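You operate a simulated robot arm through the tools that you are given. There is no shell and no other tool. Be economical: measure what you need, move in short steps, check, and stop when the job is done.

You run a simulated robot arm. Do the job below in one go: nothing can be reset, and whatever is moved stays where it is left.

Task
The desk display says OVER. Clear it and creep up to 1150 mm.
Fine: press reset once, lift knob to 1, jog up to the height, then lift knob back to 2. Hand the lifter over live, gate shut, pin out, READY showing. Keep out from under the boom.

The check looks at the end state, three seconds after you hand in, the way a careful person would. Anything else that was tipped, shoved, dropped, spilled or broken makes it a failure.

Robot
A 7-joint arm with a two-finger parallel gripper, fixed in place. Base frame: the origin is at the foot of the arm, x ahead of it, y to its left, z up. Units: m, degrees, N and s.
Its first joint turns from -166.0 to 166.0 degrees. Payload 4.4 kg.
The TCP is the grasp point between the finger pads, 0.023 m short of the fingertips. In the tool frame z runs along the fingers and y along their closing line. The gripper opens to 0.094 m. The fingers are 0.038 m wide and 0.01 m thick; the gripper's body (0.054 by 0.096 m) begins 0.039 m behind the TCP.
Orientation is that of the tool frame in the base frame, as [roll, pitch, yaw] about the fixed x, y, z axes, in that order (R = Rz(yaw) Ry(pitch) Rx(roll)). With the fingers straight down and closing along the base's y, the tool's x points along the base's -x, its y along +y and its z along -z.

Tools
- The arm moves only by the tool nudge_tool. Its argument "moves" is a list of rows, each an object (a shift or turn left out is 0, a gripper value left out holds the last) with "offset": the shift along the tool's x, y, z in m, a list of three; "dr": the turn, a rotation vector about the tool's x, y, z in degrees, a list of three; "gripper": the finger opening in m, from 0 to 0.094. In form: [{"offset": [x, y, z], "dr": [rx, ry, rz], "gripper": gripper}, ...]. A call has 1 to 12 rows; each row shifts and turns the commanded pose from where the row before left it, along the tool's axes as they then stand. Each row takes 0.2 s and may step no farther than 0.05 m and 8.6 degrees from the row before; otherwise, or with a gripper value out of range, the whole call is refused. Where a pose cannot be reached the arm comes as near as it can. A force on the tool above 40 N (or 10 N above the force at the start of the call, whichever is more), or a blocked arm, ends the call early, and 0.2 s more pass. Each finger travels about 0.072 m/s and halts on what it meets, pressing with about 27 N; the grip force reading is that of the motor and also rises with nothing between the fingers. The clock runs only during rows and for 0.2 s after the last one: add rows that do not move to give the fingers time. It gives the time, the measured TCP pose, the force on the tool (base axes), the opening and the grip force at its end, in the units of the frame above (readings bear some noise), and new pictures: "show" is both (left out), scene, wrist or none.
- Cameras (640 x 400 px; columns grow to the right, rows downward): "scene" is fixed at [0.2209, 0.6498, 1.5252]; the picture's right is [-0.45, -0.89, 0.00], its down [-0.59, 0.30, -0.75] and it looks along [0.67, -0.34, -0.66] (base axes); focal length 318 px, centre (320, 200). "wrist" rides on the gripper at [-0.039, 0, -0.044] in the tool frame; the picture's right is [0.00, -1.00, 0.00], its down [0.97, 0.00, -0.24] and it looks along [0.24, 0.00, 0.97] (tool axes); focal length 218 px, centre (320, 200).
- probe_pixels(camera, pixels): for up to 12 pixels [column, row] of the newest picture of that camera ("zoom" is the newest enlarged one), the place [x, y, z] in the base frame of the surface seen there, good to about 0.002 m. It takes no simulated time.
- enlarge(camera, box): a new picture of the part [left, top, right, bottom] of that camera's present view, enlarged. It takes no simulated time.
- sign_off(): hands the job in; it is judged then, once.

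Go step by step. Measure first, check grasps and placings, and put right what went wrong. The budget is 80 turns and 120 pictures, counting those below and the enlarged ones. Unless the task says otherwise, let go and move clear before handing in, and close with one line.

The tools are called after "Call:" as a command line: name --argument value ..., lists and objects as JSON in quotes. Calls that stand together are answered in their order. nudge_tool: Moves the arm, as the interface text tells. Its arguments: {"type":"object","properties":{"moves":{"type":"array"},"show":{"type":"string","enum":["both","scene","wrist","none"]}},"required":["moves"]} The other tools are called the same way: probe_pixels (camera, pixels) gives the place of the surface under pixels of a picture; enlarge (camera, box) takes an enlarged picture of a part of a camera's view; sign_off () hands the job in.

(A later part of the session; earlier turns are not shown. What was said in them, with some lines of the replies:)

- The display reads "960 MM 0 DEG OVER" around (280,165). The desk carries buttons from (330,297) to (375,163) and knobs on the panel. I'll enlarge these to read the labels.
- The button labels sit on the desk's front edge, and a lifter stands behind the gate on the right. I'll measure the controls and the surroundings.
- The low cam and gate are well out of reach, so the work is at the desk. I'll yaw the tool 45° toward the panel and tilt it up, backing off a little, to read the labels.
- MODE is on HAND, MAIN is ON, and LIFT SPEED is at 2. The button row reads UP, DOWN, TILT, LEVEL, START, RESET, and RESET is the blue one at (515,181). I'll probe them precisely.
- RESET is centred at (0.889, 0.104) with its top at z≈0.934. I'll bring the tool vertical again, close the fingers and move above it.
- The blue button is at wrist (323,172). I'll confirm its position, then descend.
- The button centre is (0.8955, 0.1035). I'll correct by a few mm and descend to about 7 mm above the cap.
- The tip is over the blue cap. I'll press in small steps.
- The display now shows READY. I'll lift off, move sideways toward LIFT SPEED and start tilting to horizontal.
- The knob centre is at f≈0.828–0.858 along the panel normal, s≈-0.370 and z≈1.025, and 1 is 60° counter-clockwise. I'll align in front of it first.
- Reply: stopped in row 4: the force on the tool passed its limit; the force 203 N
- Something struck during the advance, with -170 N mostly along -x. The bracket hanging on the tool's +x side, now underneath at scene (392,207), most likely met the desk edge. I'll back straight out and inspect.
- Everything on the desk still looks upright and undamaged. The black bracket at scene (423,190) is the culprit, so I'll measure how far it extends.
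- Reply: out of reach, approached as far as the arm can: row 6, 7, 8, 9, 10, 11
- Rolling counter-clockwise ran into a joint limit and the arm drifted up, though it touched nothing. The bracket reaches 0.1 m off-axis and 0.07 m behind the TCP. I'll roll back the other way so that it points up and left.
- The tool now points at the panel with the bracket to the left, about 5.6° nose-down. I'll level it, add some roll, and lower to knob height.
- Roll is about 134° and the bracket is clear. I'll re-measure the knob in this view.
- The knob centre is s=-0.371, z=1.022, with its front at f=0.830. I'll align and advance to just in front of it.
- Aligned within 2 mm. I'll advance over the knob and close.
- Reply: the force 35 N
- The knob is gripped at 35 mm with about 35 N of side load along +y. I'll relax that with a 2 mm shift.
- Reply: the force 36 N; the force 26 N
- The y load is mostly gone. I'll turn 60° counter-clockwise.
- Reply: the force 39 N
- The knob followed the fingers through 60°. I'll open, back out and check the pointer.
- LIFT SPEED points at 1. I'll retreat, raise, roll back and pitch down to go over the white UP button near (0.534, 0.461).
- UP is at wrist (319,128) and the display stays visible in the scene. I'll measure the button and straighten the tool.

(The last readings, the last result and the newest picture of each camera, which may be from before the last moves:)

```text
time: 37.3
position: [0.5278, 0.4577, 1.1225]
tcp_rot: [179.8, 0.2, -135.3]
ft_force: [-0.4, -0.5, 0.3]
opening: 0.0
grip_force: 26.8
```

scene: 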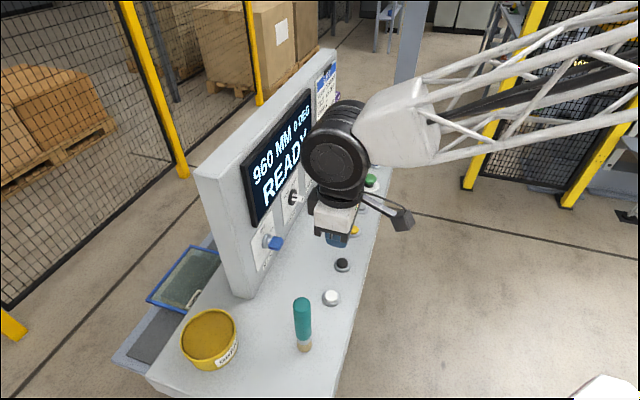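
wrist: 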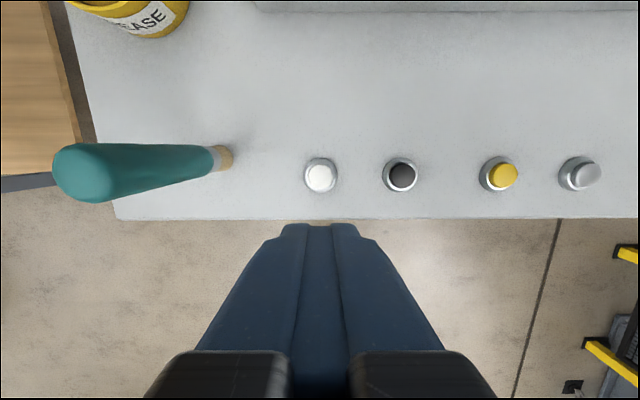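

Align (-8, -2.5 mm in tool x, y) and descend to about 8 mm above the cap.

Call:
nudge_tool --moves '[{"offset": [-0.008, -0.0025, 0.04]}, {"offset": [0, 0, 0.045]}, {"offset": [0, 0, 0.045]}, {"offset": [0, 0, 0.028]}, {}]'

```text
time: 38.5
position: [0.5359, 0.4598, 0.9652]
tcp_rot: [-179.9, 0.1, -135.3]
ft_force: [0.2, -0.1, -0.3]
opening: 0.0
grip_force: 26.9
```

scene: 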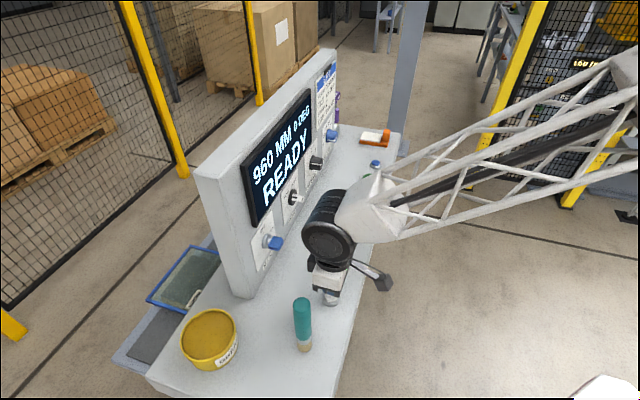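
wrist: 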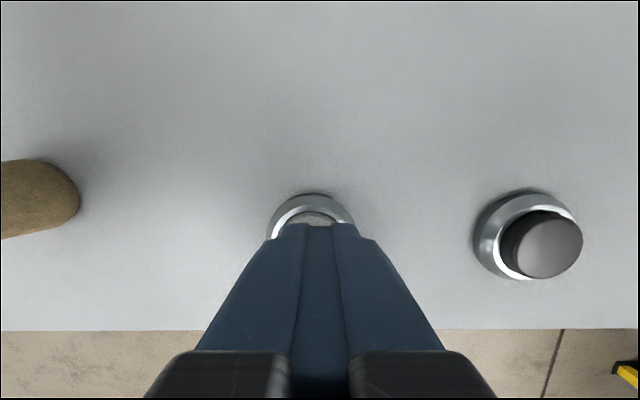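

The display is visible throughout. I'll do a short trial press and release to learn the rate.

Call:
nudge_tool --moves '[{"offset": [0, 0, 0.008]}, {"offset": [0, 0, 0.004]}, {}, {"offset": [0, 0, -0.012]}, {}]' --show "scene"

Call:
enlarge --camera "scene" --box '[240, 85, 320, 225]'

```text
time: 39.7
position: [0.5376, 0.4592, 0.9659]
tcp_rot: [180.0, 0.0, -135.3]
ft_force: [0.7, 0.6, -0.4]
opening: 0.0001
grip_force: 27.4
```

scene: 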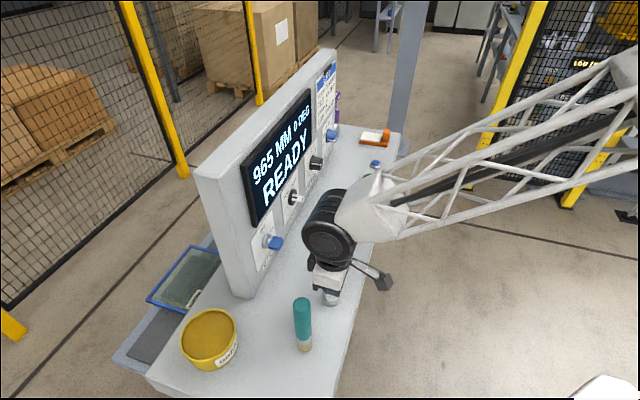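

```text
2.86 times, centred on (280, 155) of scene
```

zoom: 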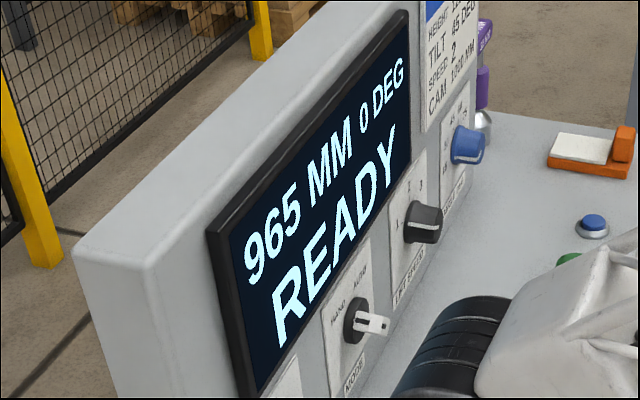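

Up to 965 with READY held. I'll press and hold, then read the rate.

Call:
nudge_tool --moves '[{"offset": [0, 0, 0.008]}, {"offset": [0, 0, 0.004]}, {}, {}, {}, {}, {}, {}, {}, {}, {}, {}]' --show "scene"

Call:
enlarge --camera "scene" --box '[240, 85, 320, 225]'

```text
time: 42.3
position: [0.5384, 0.4594, 0.9528]
tcp_rot: [180.0, 0.1, -135.2]
ft_force: [0.3, 0.4, 3.7]
opening: 0.0
grip_force: 27.6
```

scene: 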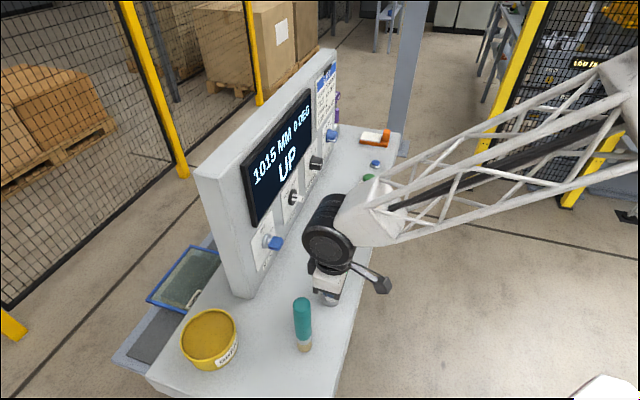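

```text
2.86 times, centred on (280, 155) of scene
```

zoom: 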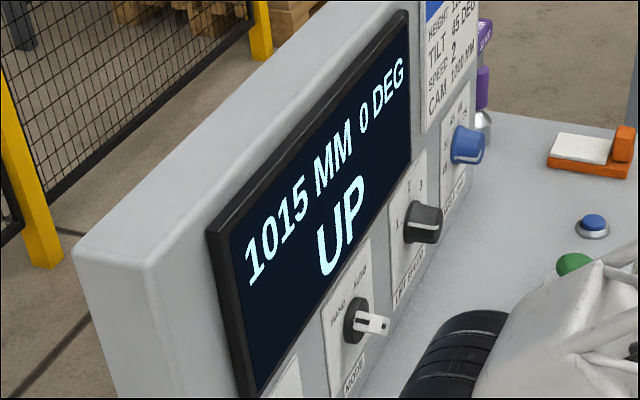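

1015 after about 2.3 s, so roughly 22 mm/s, and still pressed. I'll hold for another 2.2 s.

Call:
nudge_tool --moves '[{}, {}, {}, {}, {}, {}, {}, {}, {}, {}]' --show "scene"

Call:
enlarge --camera "scene" --box '[240, 85, 320, 225]'

```text
time: 44.5
position: [0.5359, 0.458, 0.9537]
tcp_rot: [180.0, 0.1, -135.3]
ft_force: [-0.1, 0.8, 3.0]
opening: 0.0
grip_force: 27.2
```

scene: 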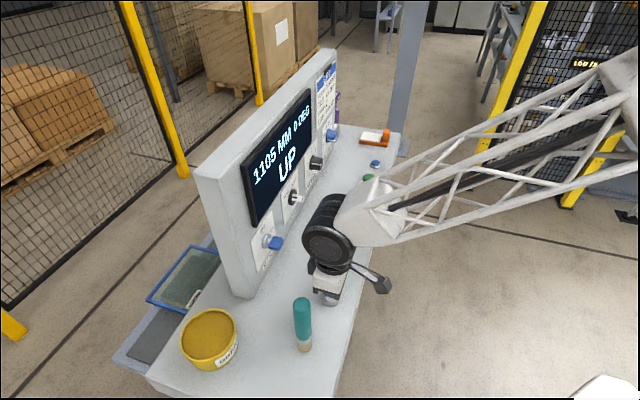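

```text
2.86 times, centred on (280, 155) of scene
```

zoom: 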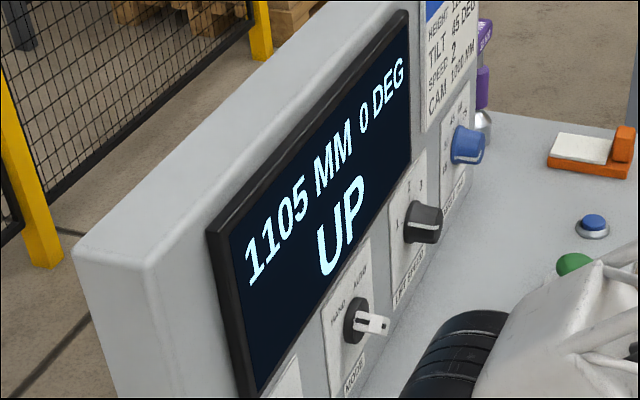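

The rate is now about 41 mm/s with 45 mm left. I'll hold briefly, release early, and finish with short jogs.

Call:
nudge_tool --moves '[{}, {}, {"offset": [0, 0, -0.012]}, {}, {}]' --show "scene"

Call:
enlarge --camera "scene" --box '[240, 85, 320, 225]'

```text
time: 45.7
position: [0.5378, 0.4589, 0.9661]
tcp_rot: [-180.0, 0.2, -135.3]
ft_force: [0.8, -0.2, -0.6]
opening: 0.0
grip_force: 26.9
```

scene: 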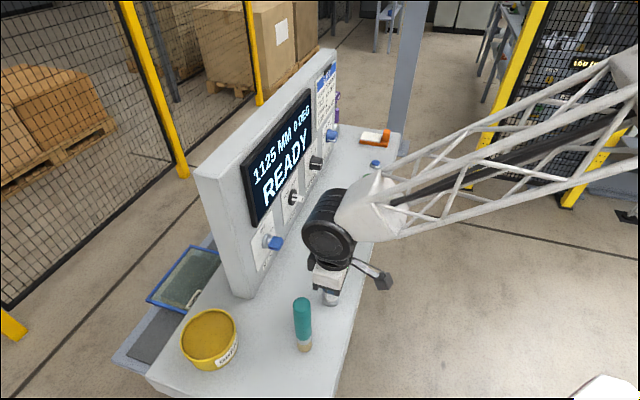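

```text
2.86 times, centred on (280, 155) of scene
```

zoom: 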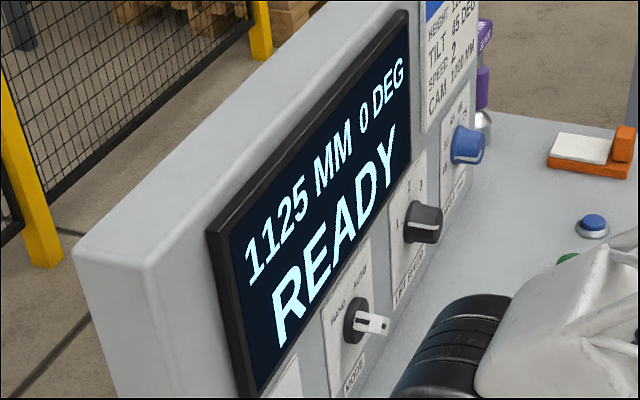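

1125 and READY. The first short press gave +5, so I'll do two identical short presses.

Call:
nudge_tool --moves '[{"offset": [0, 0, 0.008]}, {"offset": [0, 0, 0.004]}, {}, {"offset": [0, 0, -0.012]}, {}, {}, {"offset": [0, 0, 0.008]}, {"offset": [0, 0, 0.004]}, {}, {"offset": [0, 0, -0.012]}, {}, {}]' --show "scene"

Call:
enlarge --camera "scene" --box '[240, 85, 320, 225]'

```text
time: 48.3
position: [0.5381, 0.4594, 0.9669]
tcp_rot: [180.0, 0.2, -135.3]
ft_force: [0.4, -0.5, -0.3]
opening: 0.0002
grip_force: 27.0
```

scene: 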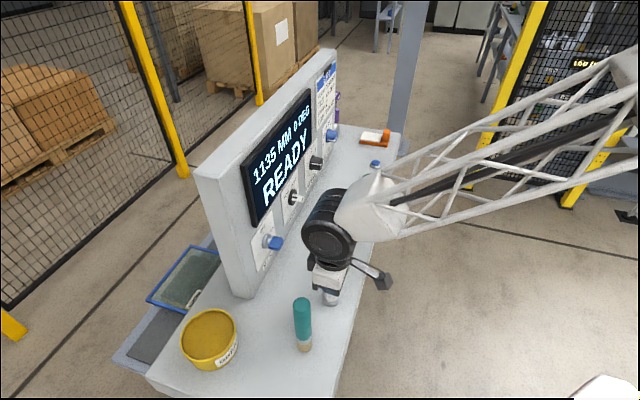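

```text
2.86 times, centred on (280, 155) of scene
```

zoom: 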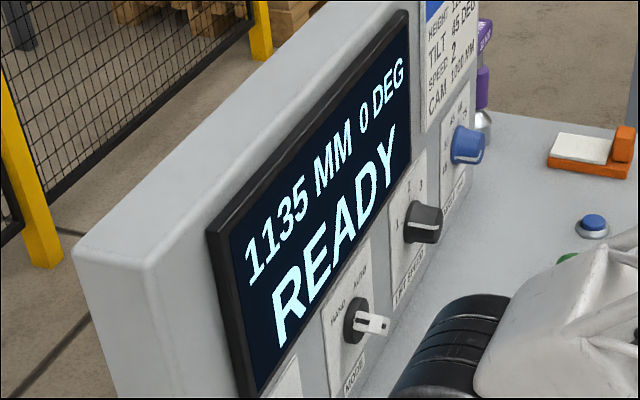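

Exactly +5 per press, now at 1135. I'll do two more and then one.

Call:
nudge_tool --moves '[{"offset": [0, 0, 0.008]}, {"offset": [0, 0, 0.004]}, {}, {"offset": [0, 0, -0.012]}, {}, {}, {"offset": [0, 0, 0.008]}, {"offset": [0, 0, 0.004]}, {}, {"offset": [0, 0, -0.012]}, {}, {}]' --show "scene"

Call:
enlarge --camera "scene" --box '[240, 85, 320, 225]'

```text
time: 50.9
position: [0.5372, 0.4599, 0.9664]
tcp_rot: [180.0, 0.1, -135.3]
ft_force: [0.4, -0.6, 0.5]
opening: 0.0
grip_force: 26.6
```

scene: 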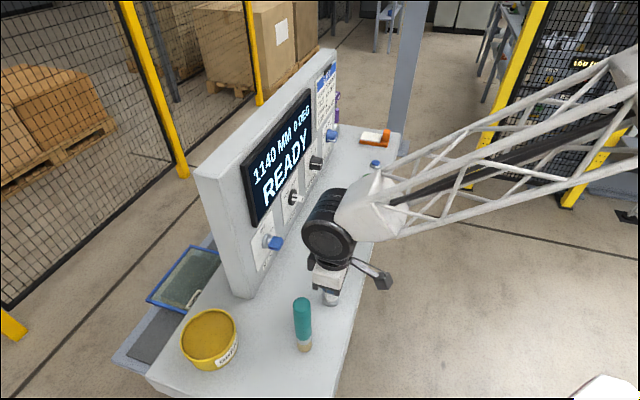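

```text
2.86 times, centred on (280, 155) of scene
```

zoom: 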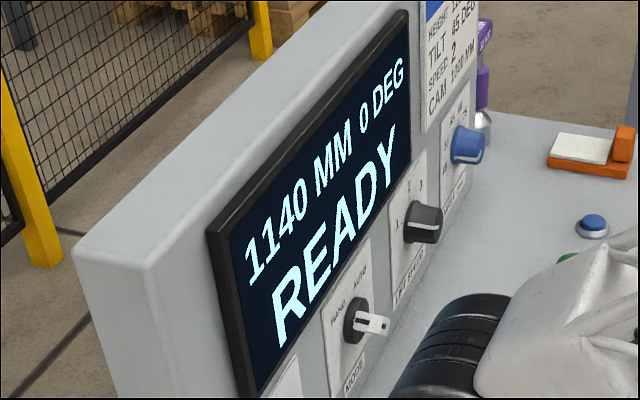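

Two presses gave +5 this time, so the display rounds to 5 and each press is about 4 mm. I'll go one press at a time.

Call:
nudge_tool --moves '[{"offset": [0, 0, 0.008]}, {"offset": [0, 0, 0.004]}, {}, {"offset": [0, 0, -0.012]}, {}, {}]' --show "scene"

Call:
enlarge --camera "scene" --box '[240, 85, 320, 225]'

```text
time: 52.3
position: [0.5381, 0.4601, 0.9649]
tcp_rot: [-180.0, 0.1, -135.3]
ft_force: [-0.5, -0.9, -0.3]
opening: 0.0
grip_force: 27.4
```

scene: 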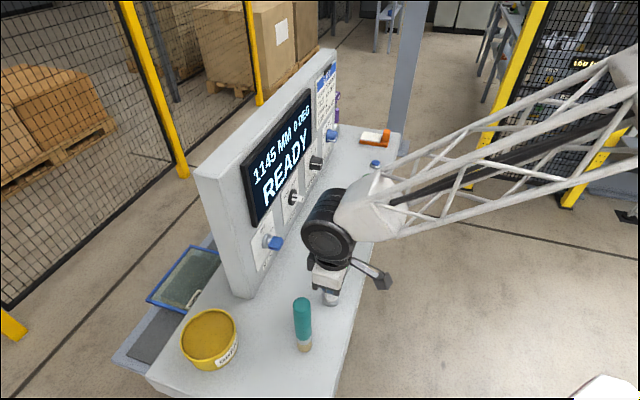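

```text
2.86 times, centred on (280, 155) of scene
```

zoom: 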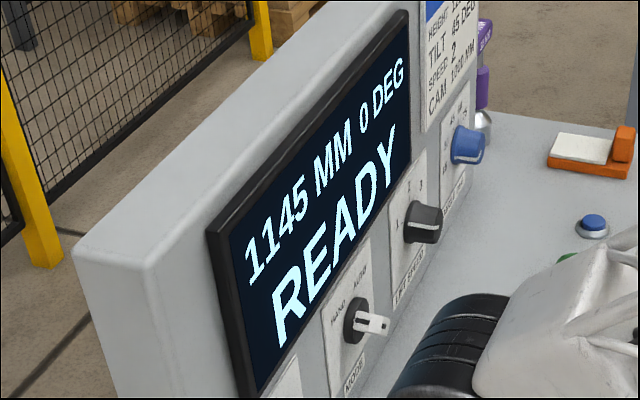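

1145; one more.

Call:
nudge_tool --moves '[{"offset": [0, 0, 0.008]}, {"offset": [0, 0, 0.004]}, {}, {"offset": [0, 0, -0.012]}, {}, {}]' --show "scene"

Call:
enlarge --camera "scene" --box '[240, 85, 320, 225]'

```text
time: 53.7
position: [0.5386, 0.4577, 0.9655]
tcp_rot: [-180.0, 0.1, -135.3]
ft_force: [0.0, 0.4, 0.2]
opening: 0.0002
grip_force: 27.5
```

scene: 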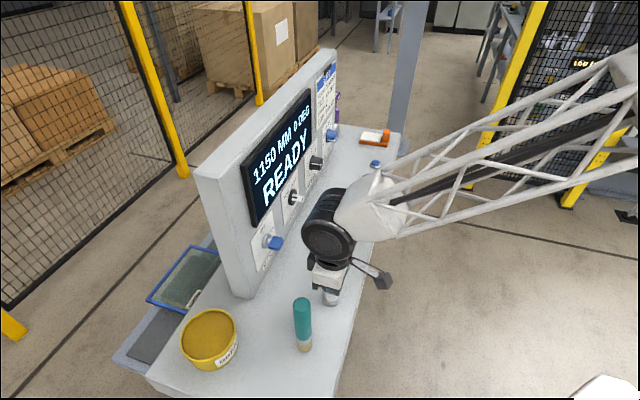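

```text
2.86 times, centred on (280, 155) of scene
```

zoom: 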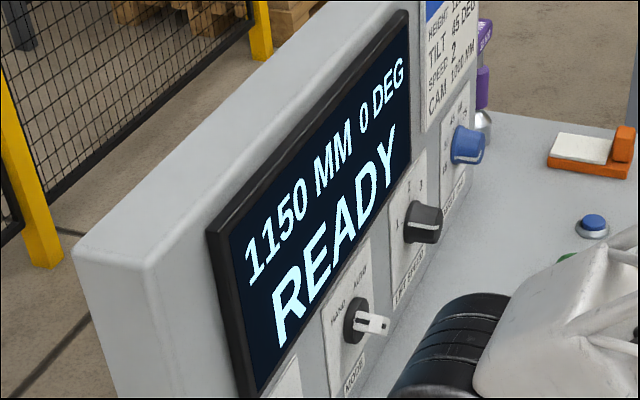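

The display reads 1150 MM, 0 DEG, READY. Now back to the knob: rise, back off, and reverse the earlier pitch and roll.

Call:
nudge_tool --moves '[{"offset": [0, 0, -0.05]}, {"offset": [0, 0, -0.05]}, {"offset": [0, 0, -0.05]}, {"offset": [0, 0, -0.05]}, {"offset": [0.045, 0, 0]}, {"offset": [0.045, 0, 0]}, {"dr": [0, -8.5, 0], "offset": [0, -0.032, 0]}, {"dr": [0, -8.5, 0], "offset": [0, -0.032, 0]}, {"dr": [0, -8.5, 0], "offset": [0, -0.032, 0]}, {"dr": [0, -8.5, 0], "offset": [0, -0.032, 0]}, {"dr": [0, -8.5, 0], "offset": [0, -0.032, 0]}, {"dr": [0, -8.5, 0], "offset": [0, -0.032, 0]}]' --show "none"

Call:
nudge_tool --moves '[{"dr": [0, -8.5, 0], "offset": [0, -0.032, 0], "gripper": 0.06}, {"dr": [0, -8.5, 0], "offset": [0, -0.032, 0]}, {"dr": [0, -8.5, 0], "offset": [0, -0.032, 0]}, {"dr": [0, -8.5, 0], "offset": [0, -0.032, 0]}, {"dr": [0, -5, 0]}, {"dr": [0, 0, 8.5]}, {"dr": [0, 0, 8.5]}, {"dr": [0, 0, 8.5]}, {"dr": [0, 0, 8.5]}, {"dr": [0, 0, 8.5]}, {"dr": [0, 0, 8.5]}, {"dr": [0, 0, 8.5]}]' --show "none"

Call:
nudge_tool --moves '[{"dr": [0, 0, 8.5]}, {"dr": [0, 0, 5.8]}, {"offset": [0.014, -0.048, 0]}, {"offset": [0.014, -0.048, 0]}, {"offset": [0.014, -0.048, 0]}, {}]'

```text
time: 56.3
position: [0.6089, 0.2628, 1.1656]
tcp_rot: [180.0, 51.1, -135.3]
ft_force: [-0.4, -0.1, -0.6]
opening: 0.0
grip_force: 26.8
```

```text
time: 58.9
position: [0.6983, 0.1701, 1.1645]
tcp_rot: [89.8, 30.2, 134.6]
ft_force: [-0.3, -0.3, -0.4]
opening: 0.06
grip_force: 0.1
```

```text
time: 60.3
position: [0.6991, 0.1681, 1.015]
tcp_rot: [89.8, 16.1, 134.7]
ft_force: [1.4, 0.5, 0.1]
opening: 0.0599
grip_force: 0.0
```

scene: 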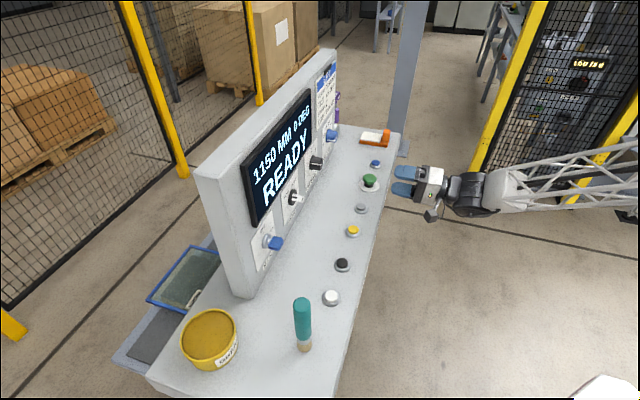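
wrist: 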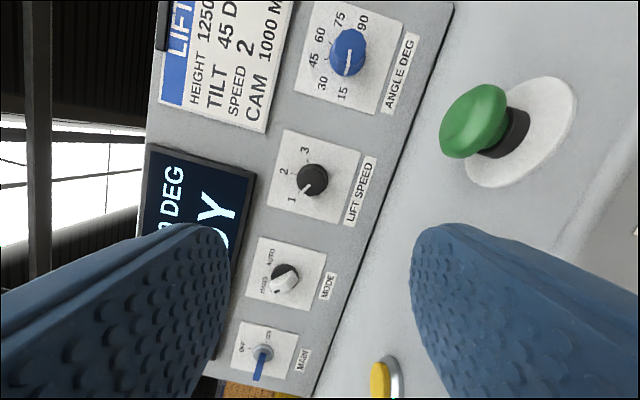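

READY/1150 is held and the tool is lined up at s=-0.3755, z=1.015. I'll correct slightly and advance to just short of the knob.

Call:
nudge_tool --moves '[{"offset": [0.0007, 0.0101, 0]}, {"offset": [0, 0, 0.05]}, {"offset": [0, 0, 0.05]}, {"offset": [0, 0, 0.04]}, {}]'

```text
time: 61.5
position: [0.7955, 0.2736, 1.0256]
tcp_rot: [90.0, 16.3, 134.6]
ft_force: [0.0, -0.6, -0.4]
opening: 0.06
grip_force: 0.0
```

scene: 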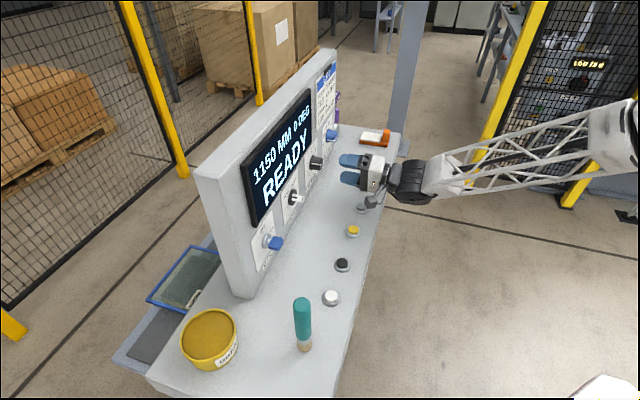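
wrist: 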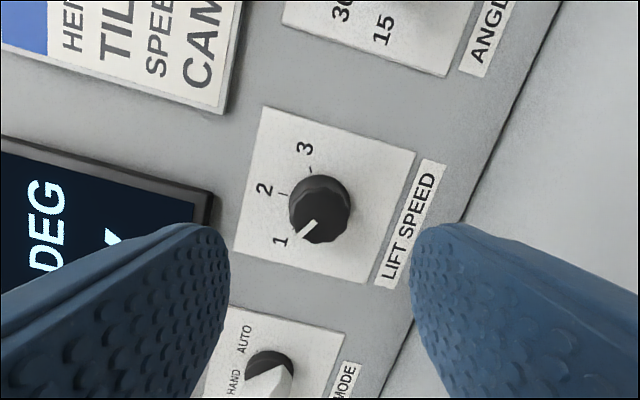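

Centred at column 320. I'll advance and grip.

Call:
nudge_tool --moves '[{"offset": [-0.002, 0, 0.035]}, {"offset": [0, 0, 0.029]}, {}, {"gripper": 0.02}, {}, {}]' --show "wrist"

```text
time: 62.9
position: [0.842, 0.3165, 1.0251]
tcp_rot: [89.9, 16.2, 134.6]
ft_force: [17.7, 7.1, -13.4]
opening: 0.0352
grip_force: 44.8
```

wrist: 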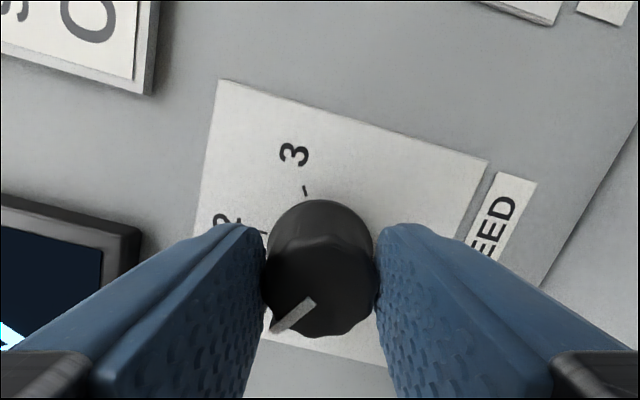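

The grip is good and the load moderate. I'll turn 60° clockwise, back to 2.

Call:
nudge_tool --moves '[{"dr": [0, 0, 4]}, {"dr": [0, 0, 8]}, {"dr": [0, 0, 8]}, {"dr": [0, 0, 8]}, {"dr": [0, 0, 8]}, {"dr": [0, 0, 8]}, {"dr": [0, 0, 8]}, {"dr": [0, 0, 8]}, {}]' --show "wrist"

```text
time: 64.1
position: [0.8404, 0.3146, 1.024]
tcp_rot: [90.2, -20.6, 134.9]
ft_force: [10.3, 10.4, -4.8]
opening: 0.0348
grip_force: 45.6
stopped in row 6: the force on the tool passed its limit (the readings are from after the stop); the commanded pose is now the measured one
```

wrist: 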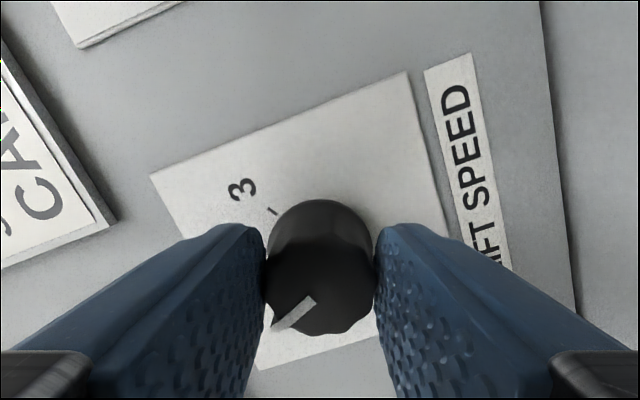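

It stopped at 37° of 60° on a transient side force, which has now relaxed. I'll continue the remaining 23°.

Call:
nudge_tool --moves '[{"dr": [0, 0, 6]}, {"dr": [0, 0, 6]}, {"dr": [0, 0, 6]}, {"dr": [0, 0, 5.3]}, {}]' --show "wrist"

```text
time: 65.3
position: [0.841, 0.3161, 1.0246]
tcp_rot: [90.1, -44.0, 134.7]
ft_force: [-14.4, 32.1, -11.5]
opening: 0.0349
grip_force: 45.2
```

wrist: 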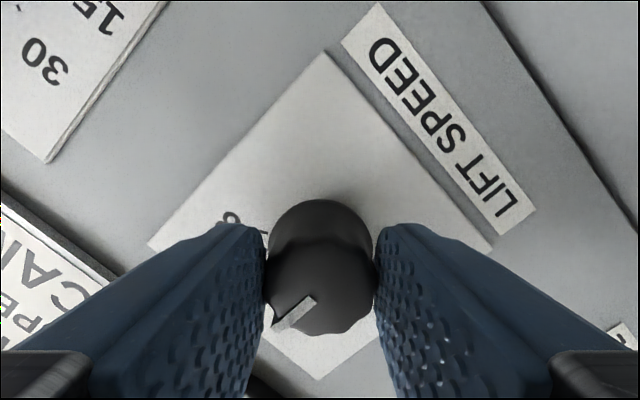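

The full 60° is done. I'll release, back out and verify.

Call:
nudge_tool --moves '[{"gripper": 0.06}, {}, {}, {"offset": [0, 0, -0.05]}, {"offset": [0, 0, -0.05]}, {"offset": [0, 0, -0.05]}, {"offset": [0, 0, -0.05]}, {}]'

Call:
enlarge --camera "wrist" --box '[240, 100, 400, 220]'

Call:
enlarge --camera "scene" --box '[230, 60, 410, 260]'

```text
time: 67.1
position: [0.6991, 0.1735, 1.0241]
tcp_rot: [90.1, -44.1, 134.7]
ft_force: [0.2, -0.4, -0.1]
opening: 0.0598
grip_force: 0.0
```

scene: 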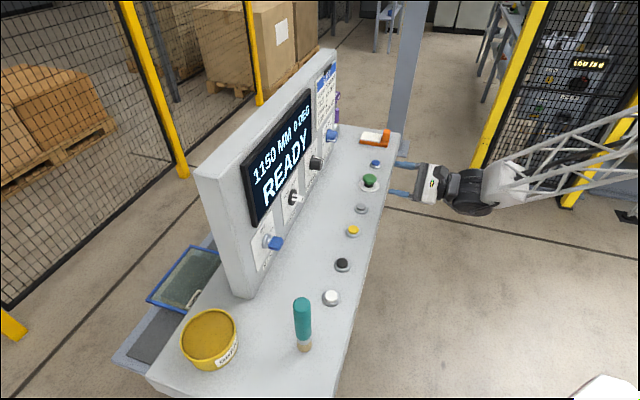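
wrist: 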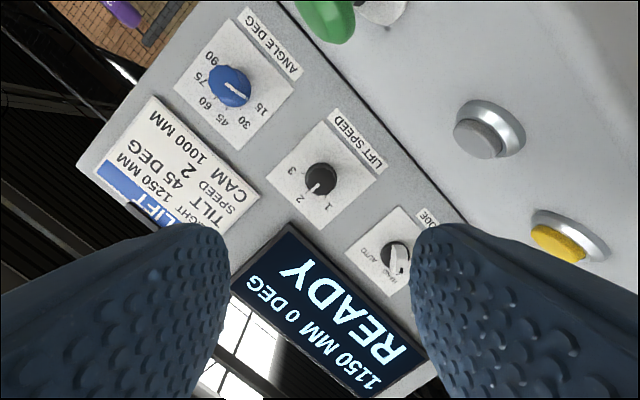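

```text
3.33 times, centred on (320, 160) of wrist
```

zoom: 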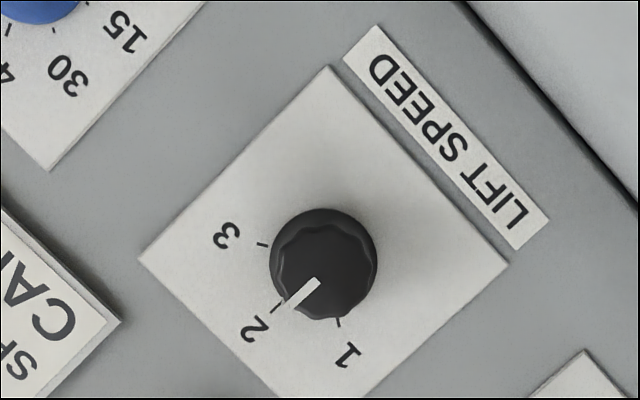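

```text
2.00 times, centred on (320, 160) of scene
```

zoom: 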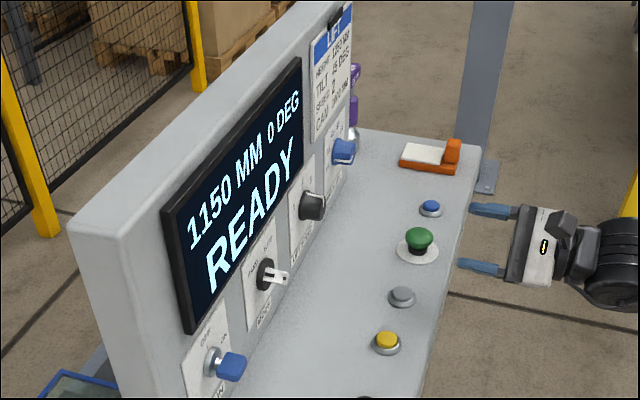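

The knob is back on 2 with 1150 MM, 0 DEG, READY. One last look at the gate and cell before handing in.

Call:
enlarge --camera "scene" --box '[440, 0, 640, 215]'

```text
1.86 times, centred on (540, 108) of scene
```

zoom: 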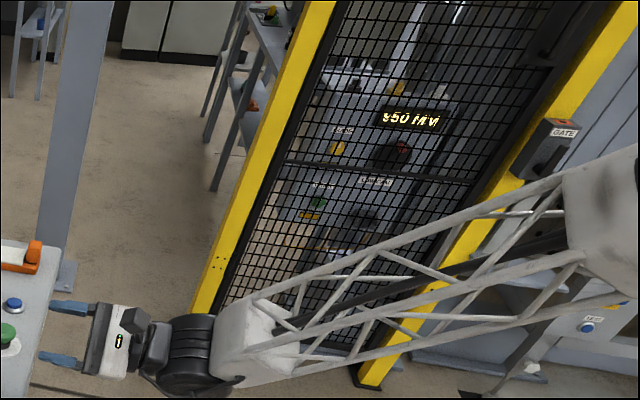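

The gate is shut and untouched, and the arm is clear of the desk, so I'm handing in.

Call:
sign_off

```text
The job is handed in.
```

OVER is cleared with one press of reset, and the lifter stands at 1150 mm with READY showing, the lift knob back on 2 and the gate shut; I never touched or saw the pin, and the gripper bracket hit the desk's front edge once, with no visible damage.
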